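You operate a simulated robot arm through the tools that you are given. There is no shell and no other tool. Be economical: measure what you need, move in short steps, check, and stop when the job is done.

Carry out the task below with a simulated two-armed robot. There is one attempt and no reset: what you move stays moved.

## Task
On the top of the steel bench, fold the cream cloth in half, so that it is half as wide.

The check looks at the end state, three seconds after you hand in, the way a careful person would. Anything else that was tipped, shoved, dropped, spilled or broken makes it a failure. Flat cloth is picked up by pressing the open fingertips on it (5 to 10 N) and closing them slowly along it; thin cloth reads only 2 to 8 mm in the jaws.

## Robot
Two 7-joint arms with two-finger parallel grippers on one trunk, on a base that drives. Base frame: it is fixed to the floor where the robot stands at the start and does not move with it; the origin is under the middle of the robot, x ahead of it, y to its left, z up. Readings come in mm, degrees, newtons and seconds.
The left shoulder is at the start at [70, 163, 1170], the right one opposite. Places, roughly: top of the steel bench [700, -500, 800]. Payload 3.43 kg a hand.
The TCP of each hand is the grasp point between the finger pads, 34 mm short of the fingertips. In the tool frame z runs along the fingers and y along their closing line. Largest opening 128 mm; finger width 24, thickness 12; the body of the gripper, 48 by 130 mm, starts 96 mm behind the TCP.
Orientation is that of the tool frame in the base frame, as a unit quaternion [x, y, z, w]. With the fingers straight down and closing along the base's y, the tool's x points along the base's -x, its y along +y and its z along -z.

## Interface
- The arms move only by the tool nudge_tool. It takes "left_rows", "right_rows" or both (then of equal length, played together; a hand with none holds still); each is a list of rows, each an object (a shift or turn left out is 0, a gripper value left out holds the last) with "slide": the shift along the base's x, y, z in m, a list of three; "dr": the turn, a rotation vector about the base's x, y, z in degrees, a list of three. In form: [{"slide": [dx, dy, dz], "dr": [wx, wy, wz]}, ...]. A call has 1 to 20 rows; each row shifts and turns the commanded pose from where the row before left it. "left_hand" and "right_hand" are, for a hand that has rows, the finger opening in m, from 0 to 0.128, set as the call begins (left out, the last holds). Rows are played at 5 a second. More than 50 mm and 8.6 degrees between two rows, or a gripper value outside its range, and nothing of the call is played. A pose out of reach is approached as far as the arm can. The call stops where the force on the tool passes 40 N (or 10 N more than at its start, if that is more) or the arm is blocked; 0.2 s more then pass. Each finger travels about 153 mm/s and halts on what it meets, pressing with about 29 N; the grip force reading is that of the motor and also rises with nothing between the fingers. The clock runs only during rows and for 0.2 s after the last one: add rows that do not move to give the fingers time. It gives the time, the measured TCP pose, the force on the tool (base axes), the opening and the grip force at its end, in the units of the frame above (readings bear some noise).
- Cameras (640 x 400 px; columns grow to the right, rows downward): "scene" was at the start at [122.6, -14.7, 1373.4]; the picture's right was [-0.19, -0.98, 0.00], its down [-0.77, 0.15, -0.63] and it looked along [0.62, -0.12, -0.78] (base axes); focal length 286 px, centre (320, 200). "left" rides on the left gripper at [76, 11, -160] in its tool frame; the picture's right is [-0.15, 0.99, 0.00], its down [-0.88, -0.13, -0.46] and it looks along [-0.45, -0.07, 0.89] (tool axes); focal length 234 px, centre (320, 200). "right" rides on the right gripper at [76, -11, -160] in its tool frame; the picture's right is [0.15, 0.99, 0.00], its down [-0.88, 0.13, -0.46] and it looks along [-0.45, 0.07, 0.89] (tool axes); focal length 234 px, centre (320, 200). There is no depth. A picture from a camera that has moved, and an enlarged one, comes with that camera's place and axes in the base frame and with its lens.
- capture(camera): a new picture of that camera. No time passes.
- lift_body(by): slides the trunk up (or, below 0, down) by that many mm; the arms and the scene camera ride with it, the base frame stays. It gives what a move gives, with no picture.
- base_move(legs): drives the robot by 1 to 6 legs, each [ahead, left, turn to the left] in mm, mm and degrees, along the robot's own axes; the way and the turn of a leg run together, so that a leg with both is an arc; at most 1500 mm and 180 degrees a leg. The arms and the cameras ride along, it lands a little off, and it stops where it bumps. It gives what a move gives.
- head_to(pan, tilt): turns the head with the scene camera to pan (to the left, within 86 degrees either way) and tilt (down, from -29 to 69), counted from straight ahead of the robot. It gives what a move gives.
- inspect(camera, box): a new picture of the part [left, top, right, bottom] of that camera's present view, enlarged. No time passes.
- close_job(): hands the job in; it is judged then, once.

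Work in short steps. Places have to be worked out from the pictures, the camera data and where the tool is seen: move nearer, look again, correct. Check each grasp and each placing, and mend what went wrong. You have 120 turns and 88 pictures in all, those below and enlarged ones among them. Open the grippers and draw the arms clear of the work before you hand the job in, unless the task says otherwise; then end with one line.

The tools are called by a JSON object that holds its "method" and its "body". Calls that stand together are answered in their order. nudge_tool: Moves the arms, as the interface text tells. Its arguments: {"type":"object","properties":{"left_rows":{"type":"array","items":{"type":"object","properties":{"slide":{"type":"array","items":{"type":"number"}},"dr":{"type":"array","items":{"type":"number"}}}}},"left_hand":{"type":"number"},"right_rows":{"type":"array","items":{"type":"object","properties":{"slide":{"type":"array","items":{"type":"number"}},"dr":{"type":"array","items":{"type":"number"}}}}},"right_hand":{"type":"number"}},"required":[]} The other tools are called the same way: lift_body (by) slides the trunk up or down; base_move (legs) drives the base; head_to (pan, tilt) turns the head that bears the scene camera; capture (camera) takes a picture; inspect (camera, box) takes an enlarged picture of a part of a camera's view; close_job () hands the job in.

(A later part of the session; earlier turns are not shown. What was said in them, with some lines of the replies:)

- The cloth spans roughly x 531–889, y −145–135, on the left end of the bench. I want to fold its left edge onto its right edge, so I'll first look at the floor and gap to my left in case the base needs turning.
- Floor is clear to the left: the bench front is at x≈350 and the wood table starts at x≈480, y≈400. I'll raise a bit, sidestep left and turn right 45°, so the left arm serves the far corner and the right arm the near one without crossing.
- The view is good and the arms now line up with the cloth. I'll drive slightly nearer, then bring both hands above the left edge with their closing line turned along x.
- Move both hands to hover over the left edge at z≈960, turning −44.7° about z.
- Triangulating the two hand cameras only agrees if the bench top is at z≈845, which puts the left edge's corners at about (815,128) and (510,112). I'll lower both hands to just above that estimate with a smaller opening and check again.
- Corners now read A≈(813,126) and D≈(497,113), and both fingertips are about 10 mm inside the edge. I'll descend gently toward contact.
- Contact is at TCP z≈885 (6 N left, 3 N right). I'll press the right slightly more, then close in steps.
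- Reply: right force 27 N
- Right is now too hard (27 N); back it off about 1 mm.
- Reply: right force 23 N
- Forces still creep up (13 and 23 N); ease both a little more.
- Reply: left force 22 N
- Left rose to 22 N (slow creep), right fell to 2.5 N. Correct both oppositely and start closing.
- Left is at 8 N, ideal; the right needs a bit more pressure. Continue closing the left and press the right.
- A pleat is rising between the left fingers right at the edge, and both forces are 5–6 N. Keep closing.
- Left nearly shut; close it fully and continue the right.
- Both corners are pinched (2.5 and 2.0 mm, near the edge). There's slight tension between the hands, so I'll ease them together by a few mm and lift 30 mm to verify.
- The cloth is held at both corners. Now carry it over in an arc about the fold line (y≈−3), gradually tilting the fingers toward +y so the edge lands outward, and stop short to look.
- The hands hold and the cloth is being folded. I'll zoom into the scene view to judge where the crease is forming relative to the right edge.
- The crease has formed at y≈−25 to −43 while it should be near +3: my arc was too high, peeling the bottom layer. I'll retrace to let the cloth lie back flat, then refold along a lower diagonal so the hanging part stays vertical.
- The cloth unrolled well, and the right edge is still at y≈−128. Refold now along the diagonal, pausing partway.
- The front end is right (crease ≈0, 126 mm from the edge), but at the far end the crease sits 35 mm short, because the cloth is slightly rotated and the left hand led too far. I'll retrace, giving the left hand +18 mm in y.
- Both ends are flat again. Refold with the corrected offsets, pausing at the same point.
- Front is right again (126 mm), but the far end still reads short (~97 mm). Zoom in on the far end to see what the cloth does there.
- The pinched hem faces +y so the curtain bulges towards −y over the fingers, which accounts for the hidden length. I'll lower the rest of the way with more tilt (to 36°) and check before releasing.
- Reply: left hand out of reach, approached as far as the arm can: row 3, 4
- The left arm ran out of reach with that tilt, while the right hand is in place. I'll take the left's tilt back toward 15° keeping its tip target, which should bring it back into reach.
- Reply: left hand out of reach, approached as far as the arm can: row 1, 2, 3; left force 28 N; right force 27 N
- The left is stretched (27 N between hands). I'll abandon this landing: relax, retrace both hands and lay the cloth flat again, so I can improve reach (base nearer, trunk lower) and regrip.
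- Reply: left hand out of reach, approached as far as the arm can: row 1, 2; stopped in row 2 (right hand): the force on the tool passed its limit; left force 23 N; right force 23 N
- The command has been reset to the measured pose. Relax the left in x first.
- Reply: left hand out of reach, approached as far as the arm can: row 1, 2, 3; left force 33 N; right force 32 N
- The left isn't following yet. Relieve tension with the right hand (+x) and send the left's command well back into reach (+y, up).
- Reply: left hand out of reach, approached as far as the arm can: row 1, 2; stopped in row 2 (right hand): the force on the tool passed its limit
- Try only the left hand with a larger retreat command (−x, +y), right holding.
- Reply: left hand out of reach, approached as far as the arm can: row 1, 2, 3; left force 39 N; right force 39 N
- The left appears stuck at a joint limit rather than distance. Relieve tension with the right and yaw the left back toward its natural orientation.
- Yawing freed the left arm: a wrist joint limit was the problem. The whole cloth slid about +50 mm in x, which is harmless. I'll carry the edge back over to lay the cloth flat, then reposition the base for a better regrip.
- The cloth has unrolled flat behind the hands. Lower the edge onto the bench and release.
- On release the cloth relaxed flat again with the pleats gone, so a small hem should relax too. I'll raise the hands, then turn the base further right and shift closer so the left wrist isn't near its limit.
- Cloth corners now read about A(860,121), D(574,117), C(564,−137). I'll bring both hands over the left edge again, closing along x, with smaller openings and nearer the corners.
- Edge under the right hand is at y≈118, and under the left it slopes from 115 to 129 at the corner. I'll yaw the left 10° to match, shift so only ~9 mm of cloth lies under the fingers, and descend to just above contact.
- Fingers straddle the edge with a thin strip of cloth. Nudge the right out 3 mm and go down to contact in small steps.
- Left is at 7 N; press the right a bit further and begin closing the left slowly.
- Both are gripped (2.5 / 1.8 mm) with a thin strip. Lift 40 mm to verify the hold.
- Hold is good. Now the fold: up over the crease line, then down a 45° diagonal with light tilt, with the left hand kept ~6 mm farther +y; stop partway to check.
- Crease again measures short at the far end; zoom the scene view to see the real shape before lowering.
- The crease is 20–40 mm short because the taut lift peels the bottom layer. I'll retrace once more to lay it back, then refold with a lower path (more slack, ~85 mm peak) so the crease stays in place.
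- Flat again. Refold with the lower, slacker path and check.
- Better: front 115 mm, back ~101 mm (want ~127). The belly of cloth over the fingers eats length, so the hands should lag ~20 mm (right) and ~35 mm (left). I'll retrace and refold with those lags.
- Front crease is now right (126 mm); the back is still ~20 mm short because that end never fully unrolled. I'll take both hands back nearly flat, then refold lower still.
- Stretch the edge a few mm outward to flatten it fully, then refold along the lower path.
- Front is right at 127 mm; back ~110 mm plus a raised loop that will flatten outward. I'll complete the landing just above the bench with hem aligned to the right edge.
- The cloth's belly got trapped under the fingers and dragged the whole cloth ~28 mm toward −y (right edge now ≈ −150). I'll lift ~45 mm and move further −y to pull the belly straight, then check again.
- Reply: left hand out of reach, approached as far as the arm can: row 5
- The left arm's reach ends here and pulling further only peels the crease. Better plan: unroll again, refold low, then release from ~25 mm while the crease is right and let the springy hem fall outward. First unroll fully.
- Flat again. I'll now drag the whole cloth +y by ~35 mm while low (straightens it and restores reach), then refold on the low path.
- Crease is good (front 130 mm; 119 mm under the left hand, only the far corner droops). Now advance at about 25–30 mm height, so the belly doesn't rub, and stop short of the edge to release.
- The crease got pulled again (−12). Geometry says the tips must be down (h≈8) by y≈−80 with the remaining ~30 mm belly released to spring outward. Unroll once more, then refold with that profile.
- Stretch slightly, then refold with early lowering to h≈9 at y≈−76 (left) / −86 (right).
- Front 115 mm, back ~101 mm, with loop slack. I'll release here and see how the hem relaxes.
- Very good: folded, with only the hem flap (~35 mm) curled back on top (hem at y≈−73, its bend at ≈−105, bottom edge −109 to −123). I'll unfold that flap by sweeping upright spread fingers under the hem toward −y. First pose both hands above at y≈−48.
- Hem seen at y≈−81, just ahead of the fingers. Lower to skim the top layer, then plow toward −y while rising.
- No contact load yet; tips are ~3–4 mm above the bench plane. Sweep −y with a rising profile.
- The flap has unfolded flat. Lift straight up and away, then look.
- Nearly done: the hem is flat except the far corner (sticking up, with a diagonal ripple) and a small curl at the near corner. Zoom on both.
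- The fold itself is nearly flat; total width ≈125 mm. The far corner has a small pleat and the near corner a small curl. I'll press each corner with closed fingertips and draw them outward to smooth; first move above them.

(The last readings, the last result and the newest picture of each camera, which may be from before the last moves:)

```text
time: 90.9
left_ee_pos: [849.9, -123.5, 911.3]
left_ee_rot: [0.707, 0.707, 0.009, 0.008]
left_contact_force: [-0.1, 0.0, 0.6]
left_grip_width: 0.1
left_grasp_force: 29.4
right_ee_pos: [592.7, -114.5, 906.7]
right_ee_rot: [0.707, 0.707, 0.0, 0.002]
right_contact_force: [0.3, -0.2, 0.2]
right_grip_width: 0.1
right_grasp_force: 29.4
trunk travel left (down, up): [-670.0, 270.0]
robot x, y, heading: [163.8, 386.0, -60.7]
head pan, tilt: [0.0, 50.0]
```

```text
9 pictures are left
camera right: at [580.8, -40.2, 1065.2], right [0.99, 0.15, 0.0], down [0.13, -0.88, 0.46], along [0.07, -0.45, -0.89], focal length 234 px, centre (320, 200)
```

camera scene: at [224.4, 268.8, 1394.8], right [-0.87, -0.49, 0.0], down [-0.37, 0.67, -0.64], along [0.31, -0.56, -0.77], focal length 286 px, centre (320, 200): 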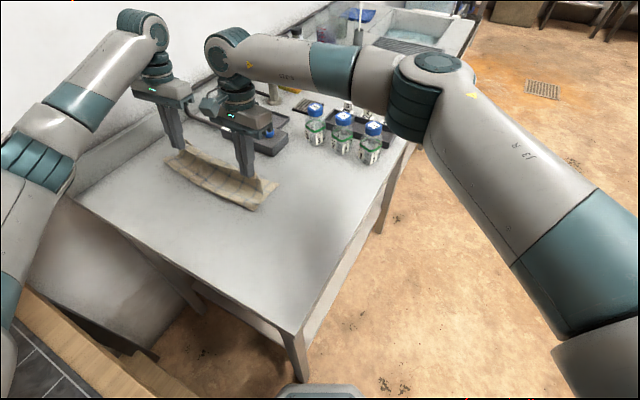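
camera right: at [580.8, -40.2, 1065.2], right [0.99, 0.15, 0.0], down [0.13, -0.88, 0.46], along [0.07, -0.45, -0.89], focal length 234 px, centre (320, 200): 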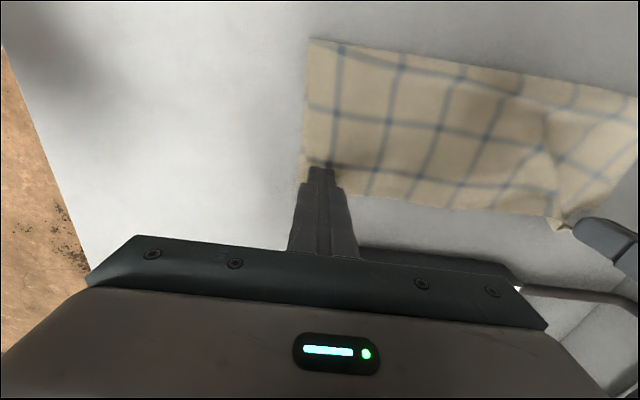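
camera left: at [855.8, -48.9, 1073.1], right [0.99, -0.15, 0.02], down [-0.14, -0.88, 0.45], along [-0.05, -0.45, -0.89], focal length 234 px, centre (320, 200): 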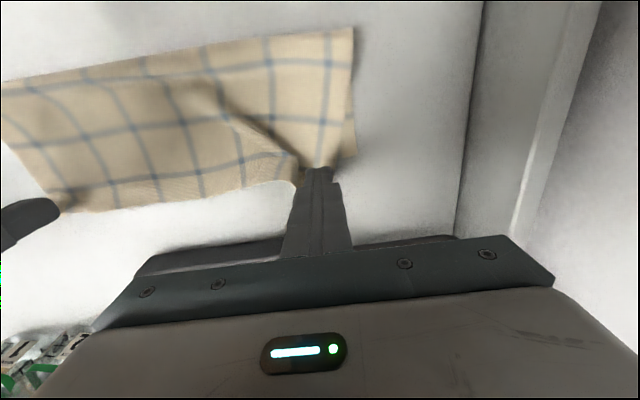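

Both fingertips are right over the corner pleats. Press down gently.

{"method": "nudge_tool", "body": {"left_rows": [{"slide": [0, 0, -0.008]}, {"slide": [0, 0, -0.008]}, {"slide": [0, 0, -0.006]}, {"slide": [0, 0, -0.0025]}], "right_rows": [{"slide": [0, 0, -0.007]}, {"slide": [0, 0, -0.007]}, {"slide": [0, 0, -0.004]}, {"slide": [0, 0, -0.002]}]}}

```text
time: 91.9
left_ee_pos: [848.9, -122.5, 887.6]
left_ee_rot: [0.708, 0.707, 0.009, 0.007]
left_contact_force: [-0.7, 0.0, 0.1]
left_grip_width: 0.0
left_grasp_force: 28.7
right_ee_pos: [595.9, -115.6, 888.2]
right_ee_rot: [0.707, 0.707, 0.0, 0.002]
right_contact_force: [0.5, 0.3, 0.9]
right_grip_width: 0.0
right_grasp_force: 29.3
trunk travel left (down, up): [-670.0, 270.0]
robot x, y, heading: [161.6, 383.6, -61.0]
head pan, tilt: [0.0, 50.0]
```

Not loaded yet; press 1.5–2 mm more and draw the corners outward and a little +y.

{"method": "nudge_tool", "body": {"left_rows": [{"slide": [0, 0, -0.001]}, {"slide": [0.003, 0.003, -0.0008]}, {"slide": [0.004, 0.004, 0]}, {"slide": [0.004, 0.004, 0]}, {"slide": [0.004, 0.004, 0]}], "right_rows": [{"slide": [0, 0, -0.0015]}, {"slide": [-0.003, 0.003, -0.001]}, {"slide": [-0.004, 0.003, 0]}, {"slide": [-0.004, 0.003, 0]}, {"slide": [-0.003, 0.003, 0]}]}}

{"method": "inspect", "body": {"camera": "scene", "box": [160, 120, 300, 220]}}

```text
time: 93.1
left_ee_pos: [862.5, -106.1, 887.8]
left_ee_rot: [0.708, 0.706, 0.009, 0.007]
left_contact_force: [-1.4, -0.4, 1.9]
left_grip_width: 0.0
left_grasp_force: 29.1
right_ee_pos: [583.9, -100.5, 886.6]
right_ee_rot: [0.708, 0.707, 0.001, 0.002]
right_contact_force: [2.5, -1.4, 11.2]
right_grip_width: 0.2
right_grasp_force: 28.7
trunk travel left (down, up): [-670.0, 270.0]
robot x, y, heading: [163.8, 382.8, -61.1]
head pan, tilt: [0.0, 50.0]
```

```text
4.00 times, centred on (230, 170) of scene
camera zoom: at [223.6, 272.0, 1395.3], right [-0.87, -0.49, 0.0], down [-0.37, 0.67, -0.64], along [0.31, -0.56, -0.77], focal length 1144 px, centre (680, 320)
```

zoom: 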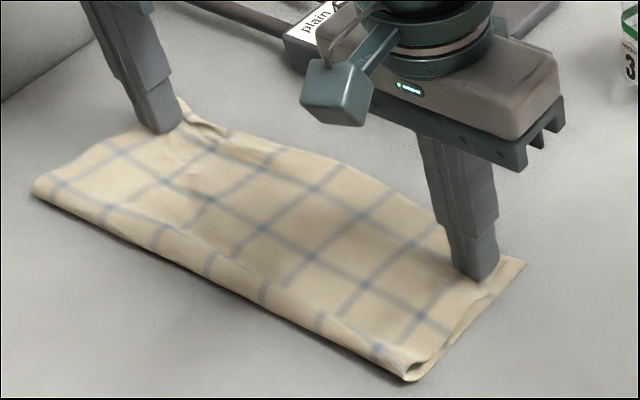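

Excellent — the ripple smoothed out and the crease moved outward. Lift both hands straight up and clear, then check.

{"method": "nudge_tool", "body": {"left_rows": [{"slide": [0, 0, 0.01]}, {"slide": [0, 0, 0.03]}, {"slide": [0, 0, 0.045]}, {"slide": [0, 0.01, 0.045]}, {"slide": [0, 0.04, 0.03]}, {"slide": [0, 0.045, 0.02]}, {"slide": [0, 0.045, 0.01]}, {"slide": [0, 0.045, 0]}], "right_rows": [{"slide": [0, 0, 0.01]}, {"slide": [0, 0, 0.03]}, {"slide": [0, 0, 0.045]}, {"slide": [0, 0, 0.045]}, {"slide": [-0.02, 0, 0.04]}, {"slide": [-0.04, 0, 0.02]}, {"slide": [-0.045, 0, 0.01]}, {}]}}

{"method": "inspect", "body": {"camera": "scene", "box": [150, 120, 300, 220]}}

{"method": "capture", "body": {"camera": "left"}}

```text
time: 94.9
left_ee_pos: [865.0, 81.9, 1073.9]
left_ee_rot: [0.707, 0.707, 0.007, 0.007]
left_contact_force: [-0.2, 0.5, 0.0]
left_grip_width: 0.0
left_grasp_force: 29.4
right_ee_pos: [480.0, -97.2, 1084.9]
right_ee_rot: [0.707, 0.707, 0.0, 0.001]
right_contact_force: [0.6, 0.5, -0.5]
right_grip_width: 0.0
right_grasp_force: 29.3
trunk travel left (down, up): [-670.0, 270.0]
robot x, y, heading: [164.0, 381.2, -60.8]
head pan, tilt: [0.0, 50.0]
```

```text
4.00 times, centred on (225, 170) of scene
camera zoom: at [226.2, 274.0, 1395.1], right [-0.87, -0.49, 0.0], down [-0.37, 0.67, -0.64], along [0.31, -0.56, -0.77], focal length 1144 px, centre (700, 320)
```

zoom: 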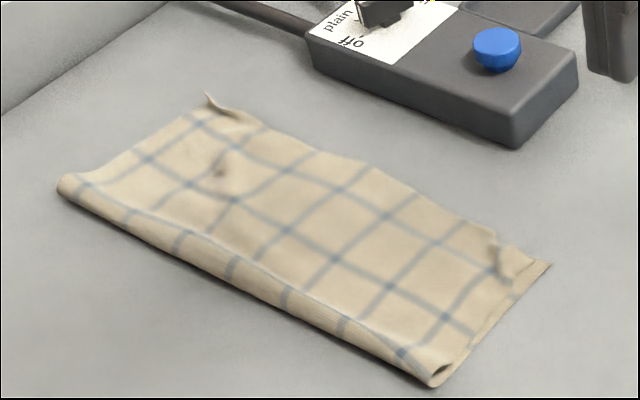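

```text
6 pictures are left
camera left: at [871.9, 157.1, 1235.3], right [0.99, -0.15, 0.02], down [-0.14, -0.88, 0.45], along [-0.05, -0.45, -0.89], focal length 234 px, centre (320, 200)
```

left: 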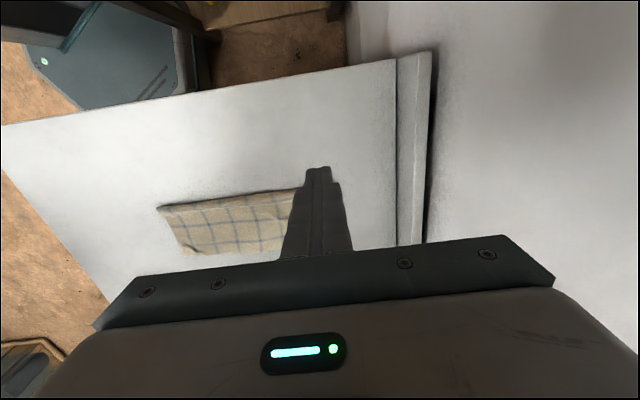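

Very good. The hem still overhangs the bottom edge by ~15–20 mm mid-way. One more light press-and-drag of the top layer +y with spread fingers will even it out.

{"method": "nudge_tool", "body": {"left_rows": [{"slide": [-0.015, -0.037, 0]}, {"slide": [-0.015, -0.037, -0.02]}, {"slide": [-0.015, -0.037, -0.03]}, {"slide": [-0.015, -0.037, -0.03]}, {"slide": [-0.015, -0.037, -0.03]}, {"slide": [0, 0, -0.04]}, {"slide": [0, 0, -0.03]}], "right_rows": [{"slide": [0.032, -0.001, 0]}, {"slide": [0.033, -0.001, -0.02]}, {"slide": [0.033, -0.001, -0.03]}, {"slide": [0.033, -0.001, -0.035]}, {"slide": [0.033, 0, -0.035]}, {"slide": [0, 0, -0.04]}, {"slide": [0, 0, -0.03]}], "left_hand": 0.085, "right_hand": 0.085}}

{"method": "nudge_tool", "body": {"left_rows": [{"slide": [0, -0.003, -0.004]}, {"slide": [0, 0, -0.002]}, {"slide": [0, 0, -0.001]}, {}], "right_rows": [{"slide": [0, -0.003, -0.004]}, {"slide": [0, 0, -0.002]}, {"slide": [0, 0, -0.001]}, {}]}}

```text
time: 96.5
left_ee_pos: [788.8, -104.4, 896.0]
left_ee_rot: [0.707, 0.707, 0.009, 0.007]
left_contact_force: [0.1, -0.1, -0.1]
left_grip_width: 84.9
left_grasp_force: 0.2
right_ee_pos: [645.8, -105.9, 892.4]
right_ee_rot: [0.707, 0.707, -0.001, 0.001]
right_contact_force: [-0.1, -0.1, 1.0]
right_grip_width: 85.2
right_grasp_force: 0.1
trunk travel left (down, up): [-670.0, 270.0]
robot x, y, heading: [166.6, 381.8, -61.1]
head pan, tilt: [0.0, 50.0]
```

```text
time: 97.5
left_ee_pos: [789.7, -110.0, 891.0]
left_ee_rot: [0.708, 0.706, 0.01, 0.008]
left_contact_force: [-0.4, 0.2, -0.1]
left_grip_width: 84.8
left_grasp_force: 0.2
right_ee_pos: [643.6, -108.5, 886.7]
right_ee_rot: [0.707, 0.707, 0.0, 0.002]
right_contact_force: [0.8, 1.0, 0.2]
right_grip_width: 84.9
right_grasp_force: 0.1
trunk travel left (down, up): [-670.0, 270.0]
robot x, y, heading: [167.4, 383.5, -60.8]
head pan, tilt: [0.0, 50.0]
```

Almost in contact; lower (left 4 mm, right 1 mm) and drag +y ~14 mm.

{"method": "nudge_tool", "body": {"left_rows": [{"slide": [0, 0, -0.002]}, {"slide": [0, 0, -0.0018]}, {"slide": [0, 0.004, -0.001]}, {"slide": [0, 0.005, 0]}, {"slide": [0, 0.005, 0]}], "right_rows": [{"slide": [0, 0, -0.0005]}, {"slide": [0, 0, -0.0005]}, {"slide": [0, 0.004, -0.0005]}, {"slide": [0, 0.005, 0]}, {"slide": [0, 0.005, 0]}]}}

{"method": "inspect", "body": {"camera": "scene", "box": [150, 120, 300, 220]}}

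```text
time: 98.7
left_ee_pos: [786.5, -95.0, 887.4]
left_ee_rot: [0.707, 0.707, 0.009, 0.009]
left_contact_force: [0.2, -2.8, 13.9]
left_grip_width: 84.3
left_grasp_force: 0.0
right_ee_pos: [641.3, -93.9, 889.0]
right_ee_rot: [0.708, 0.707, 0.002, 0.002]
right_contact_force: [-0.9, -0.2, 0.1]
right_grip_width: 85.1
right_grasp_force: 0.0
trunk travel left (down, up): [-670.0, 270.0]
robot x, y, heading: [164.4, 384.2, -60.9]
head pan, tilt: [0.0, 50.0]
```

```text
4.00 times, centred on (225, 170) of scene
camera zoom: at [222.7, 272.2, 1395.3], right [-0.87, -0.49, 0.0], down [-0.37, 0.67, -0.64], along [0.31, -0.56, -0.77], focal length 1144 px, centre (700, 320)
```

zoom: 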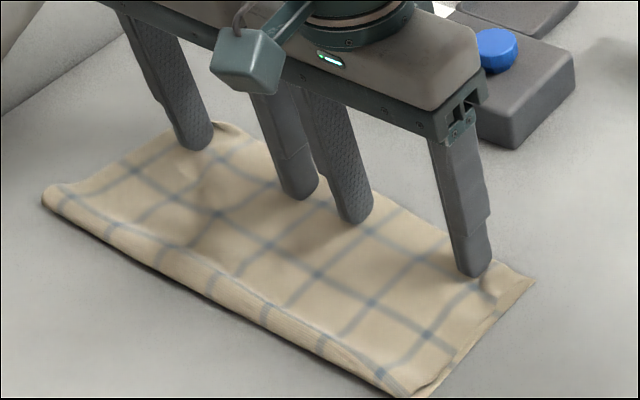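

The top layer moved with the fingers. Lift straight up, retreat both hands with grippers open, and inspect.

{"method": "nudge_tool", "body": {"left_rows": [{"slide": [0, 0, 0.01]}, {"slide": [0, 0, 0.03]}, {"slide": [0, 0, 0.045]}, {"slide": [0, 0.01, 0.045]}, {"slide": [0, 0.04, 0.03]}, {"slide": [0, 0.045, 0.03]}, {"slide": [0, 0.045, 0.02]}, {"slide": [-0.02, 0.045, 0]}, {"slide": [-0.02, 0.045, 0]}], "right_rows": [{"slide": [0, 0, 0.01]}, {"slide": [0, 0, 0.03]}, {"slide": [0, 0, 0.045]}, {"slide": [0, 0, 0.045]}, {"slide": [-0.03, 0, 0.04]}, {"slide": [-0.045, 0, 0.02]}, {"slide": [-0.045, 0, 0.01]}, {"slide": [-0.045, 0, 0]}, {"slide": [-0.045, 0, 0]}]}}

{"method": "inspect", "body": {"camera": "scene", "box": [150, 120, 300, 225]}}

{"method": "capture", "body": {"camera": "scene"}}

```text
refused: row 6 steps farther than a row can; nothing moved
```

```text
3.81 times, centred on (225, 172) of scene
camera zoom: at [222.7, 272.2, 1395.3], right [-0.87, -0.49, 0.0], down [-0.37, 0.67, -0.64], along [0.31, -0.56, -0.77], focal length 1090 px, centre (682, 305)
```

zoom: 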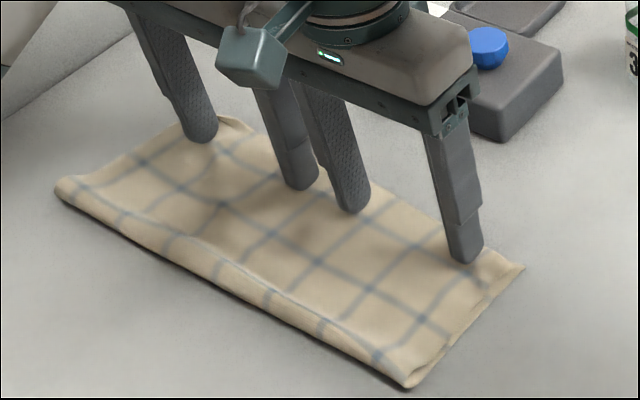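

```text
3 pictures are left
camera scene: at [222.7, 272.2, 1395.3], right [-0.87, -0.49, 0.0], down [-0.37, 0.67, -0.64], along [0.31, -0.56, -0.77], focal length 286 px, centre (320, 200)
```

scene: 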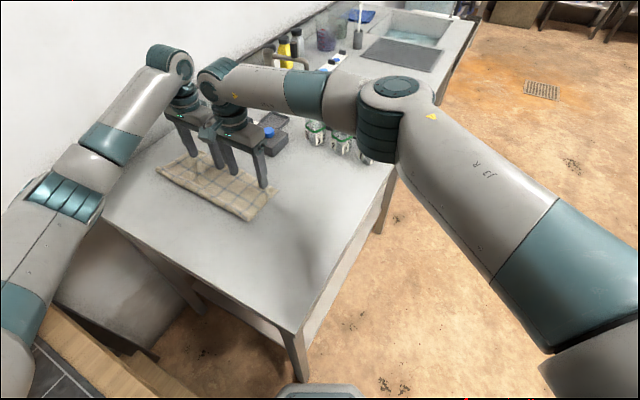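

The move was refused for one oversized row; repeat it with smaller rows.

{"method": "nudge_tool", "body": {"left_rows": [{"slide": [0, 0, 0.01]}, {"slide": [0, 0, 0.03]}, {"slide": [0, 0, 0.04]}, {"slide": [0, 0.01, 0.04]}, {"slide": [0, 0.03, 0.03]}, {"slide": [0, 0.04, 0.02]}, {"slide": [0, 0.04, 0.02]}, {"slide": [-0.02, 0.04, 0]}, {"slide": [-0.02, 0.04, 0]}], "right_rows": [{"slide": [0, 0, 0.01]}, {"slide": [0, 0, 0.03]}, {"slide": [0, 0, 0.04]}, {"slide": [0, 0, 0.045]}, {"slide": [-0.02, 0, 0.04]}, {"slide": [-0.04, 0, 0.02]}, {"slide": [-0.04, 0, 0.01]}, {"slide": [-0.045, 0, 0]}, {"slide": [-0.045, 0, 0]}]}}

{"method": "inspect", "body": {"camera": "scene", "box": [140, 110, 340, 240]}}

```text
time: 100.7
left_ee_pos: [746.4, 105.1, 1077.6]
left_ee_rot: [0.708, 0.706, 0.009, 0.009]
left_contact_force: [0.4, 1.1, 0.4]
left_grip_width: 85.1
left_grasp_force: 0.1
right_ee_pos: [448.5, -91.0, 1078.4]
right_ee_rot: [0.707, 0.707, 0.001, 0.003]
right_contact_force: [0.3, -0.4, 0.3]
right_grip_width: 85.2
right_grasp_force: 0.0
trunk travel left (down, up): [-670.0, 270.0]
robot x, y, heading: [160.5, 384.2, -61.1]
head pan, tilt: [0.0, 50.0]
```

```text
3.08 times, centred on (240, 175) of scene
camera zoom: at [221.8, 272.4, 1395.3], right [-0.87, -0.49, 0.0], down [-0.37, 0.67, -0.64], along [0.31, -0.56, -0.77], focal length 880 px, centre (566, 277)
```

zoom: 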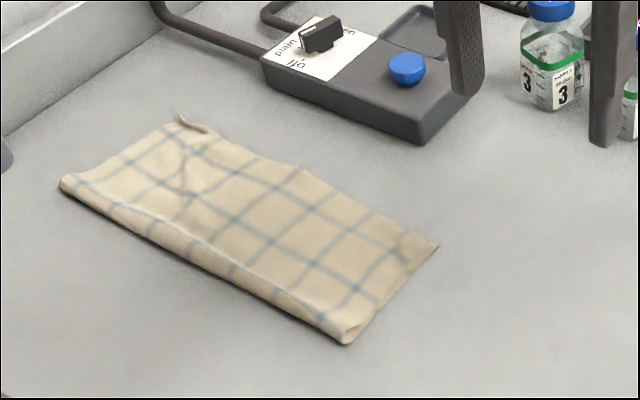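

The cloth lies neatly folded on the bench, about 125 mm wide (half of ~255), nothing else was disturbed, and the open grippers are clear. Handing in.

{"method": "close_job", "body": {}}

```text
The job is handed in.
```

The cream cloth is folded in half on the steel bench, now about 125 mm wide instead of about 255 mm. The top hem overhangs the lower edge by roughly 10–20 mm, and one far corner sticks up slightly. Nothing else was touched, and both grippers are open and clear.
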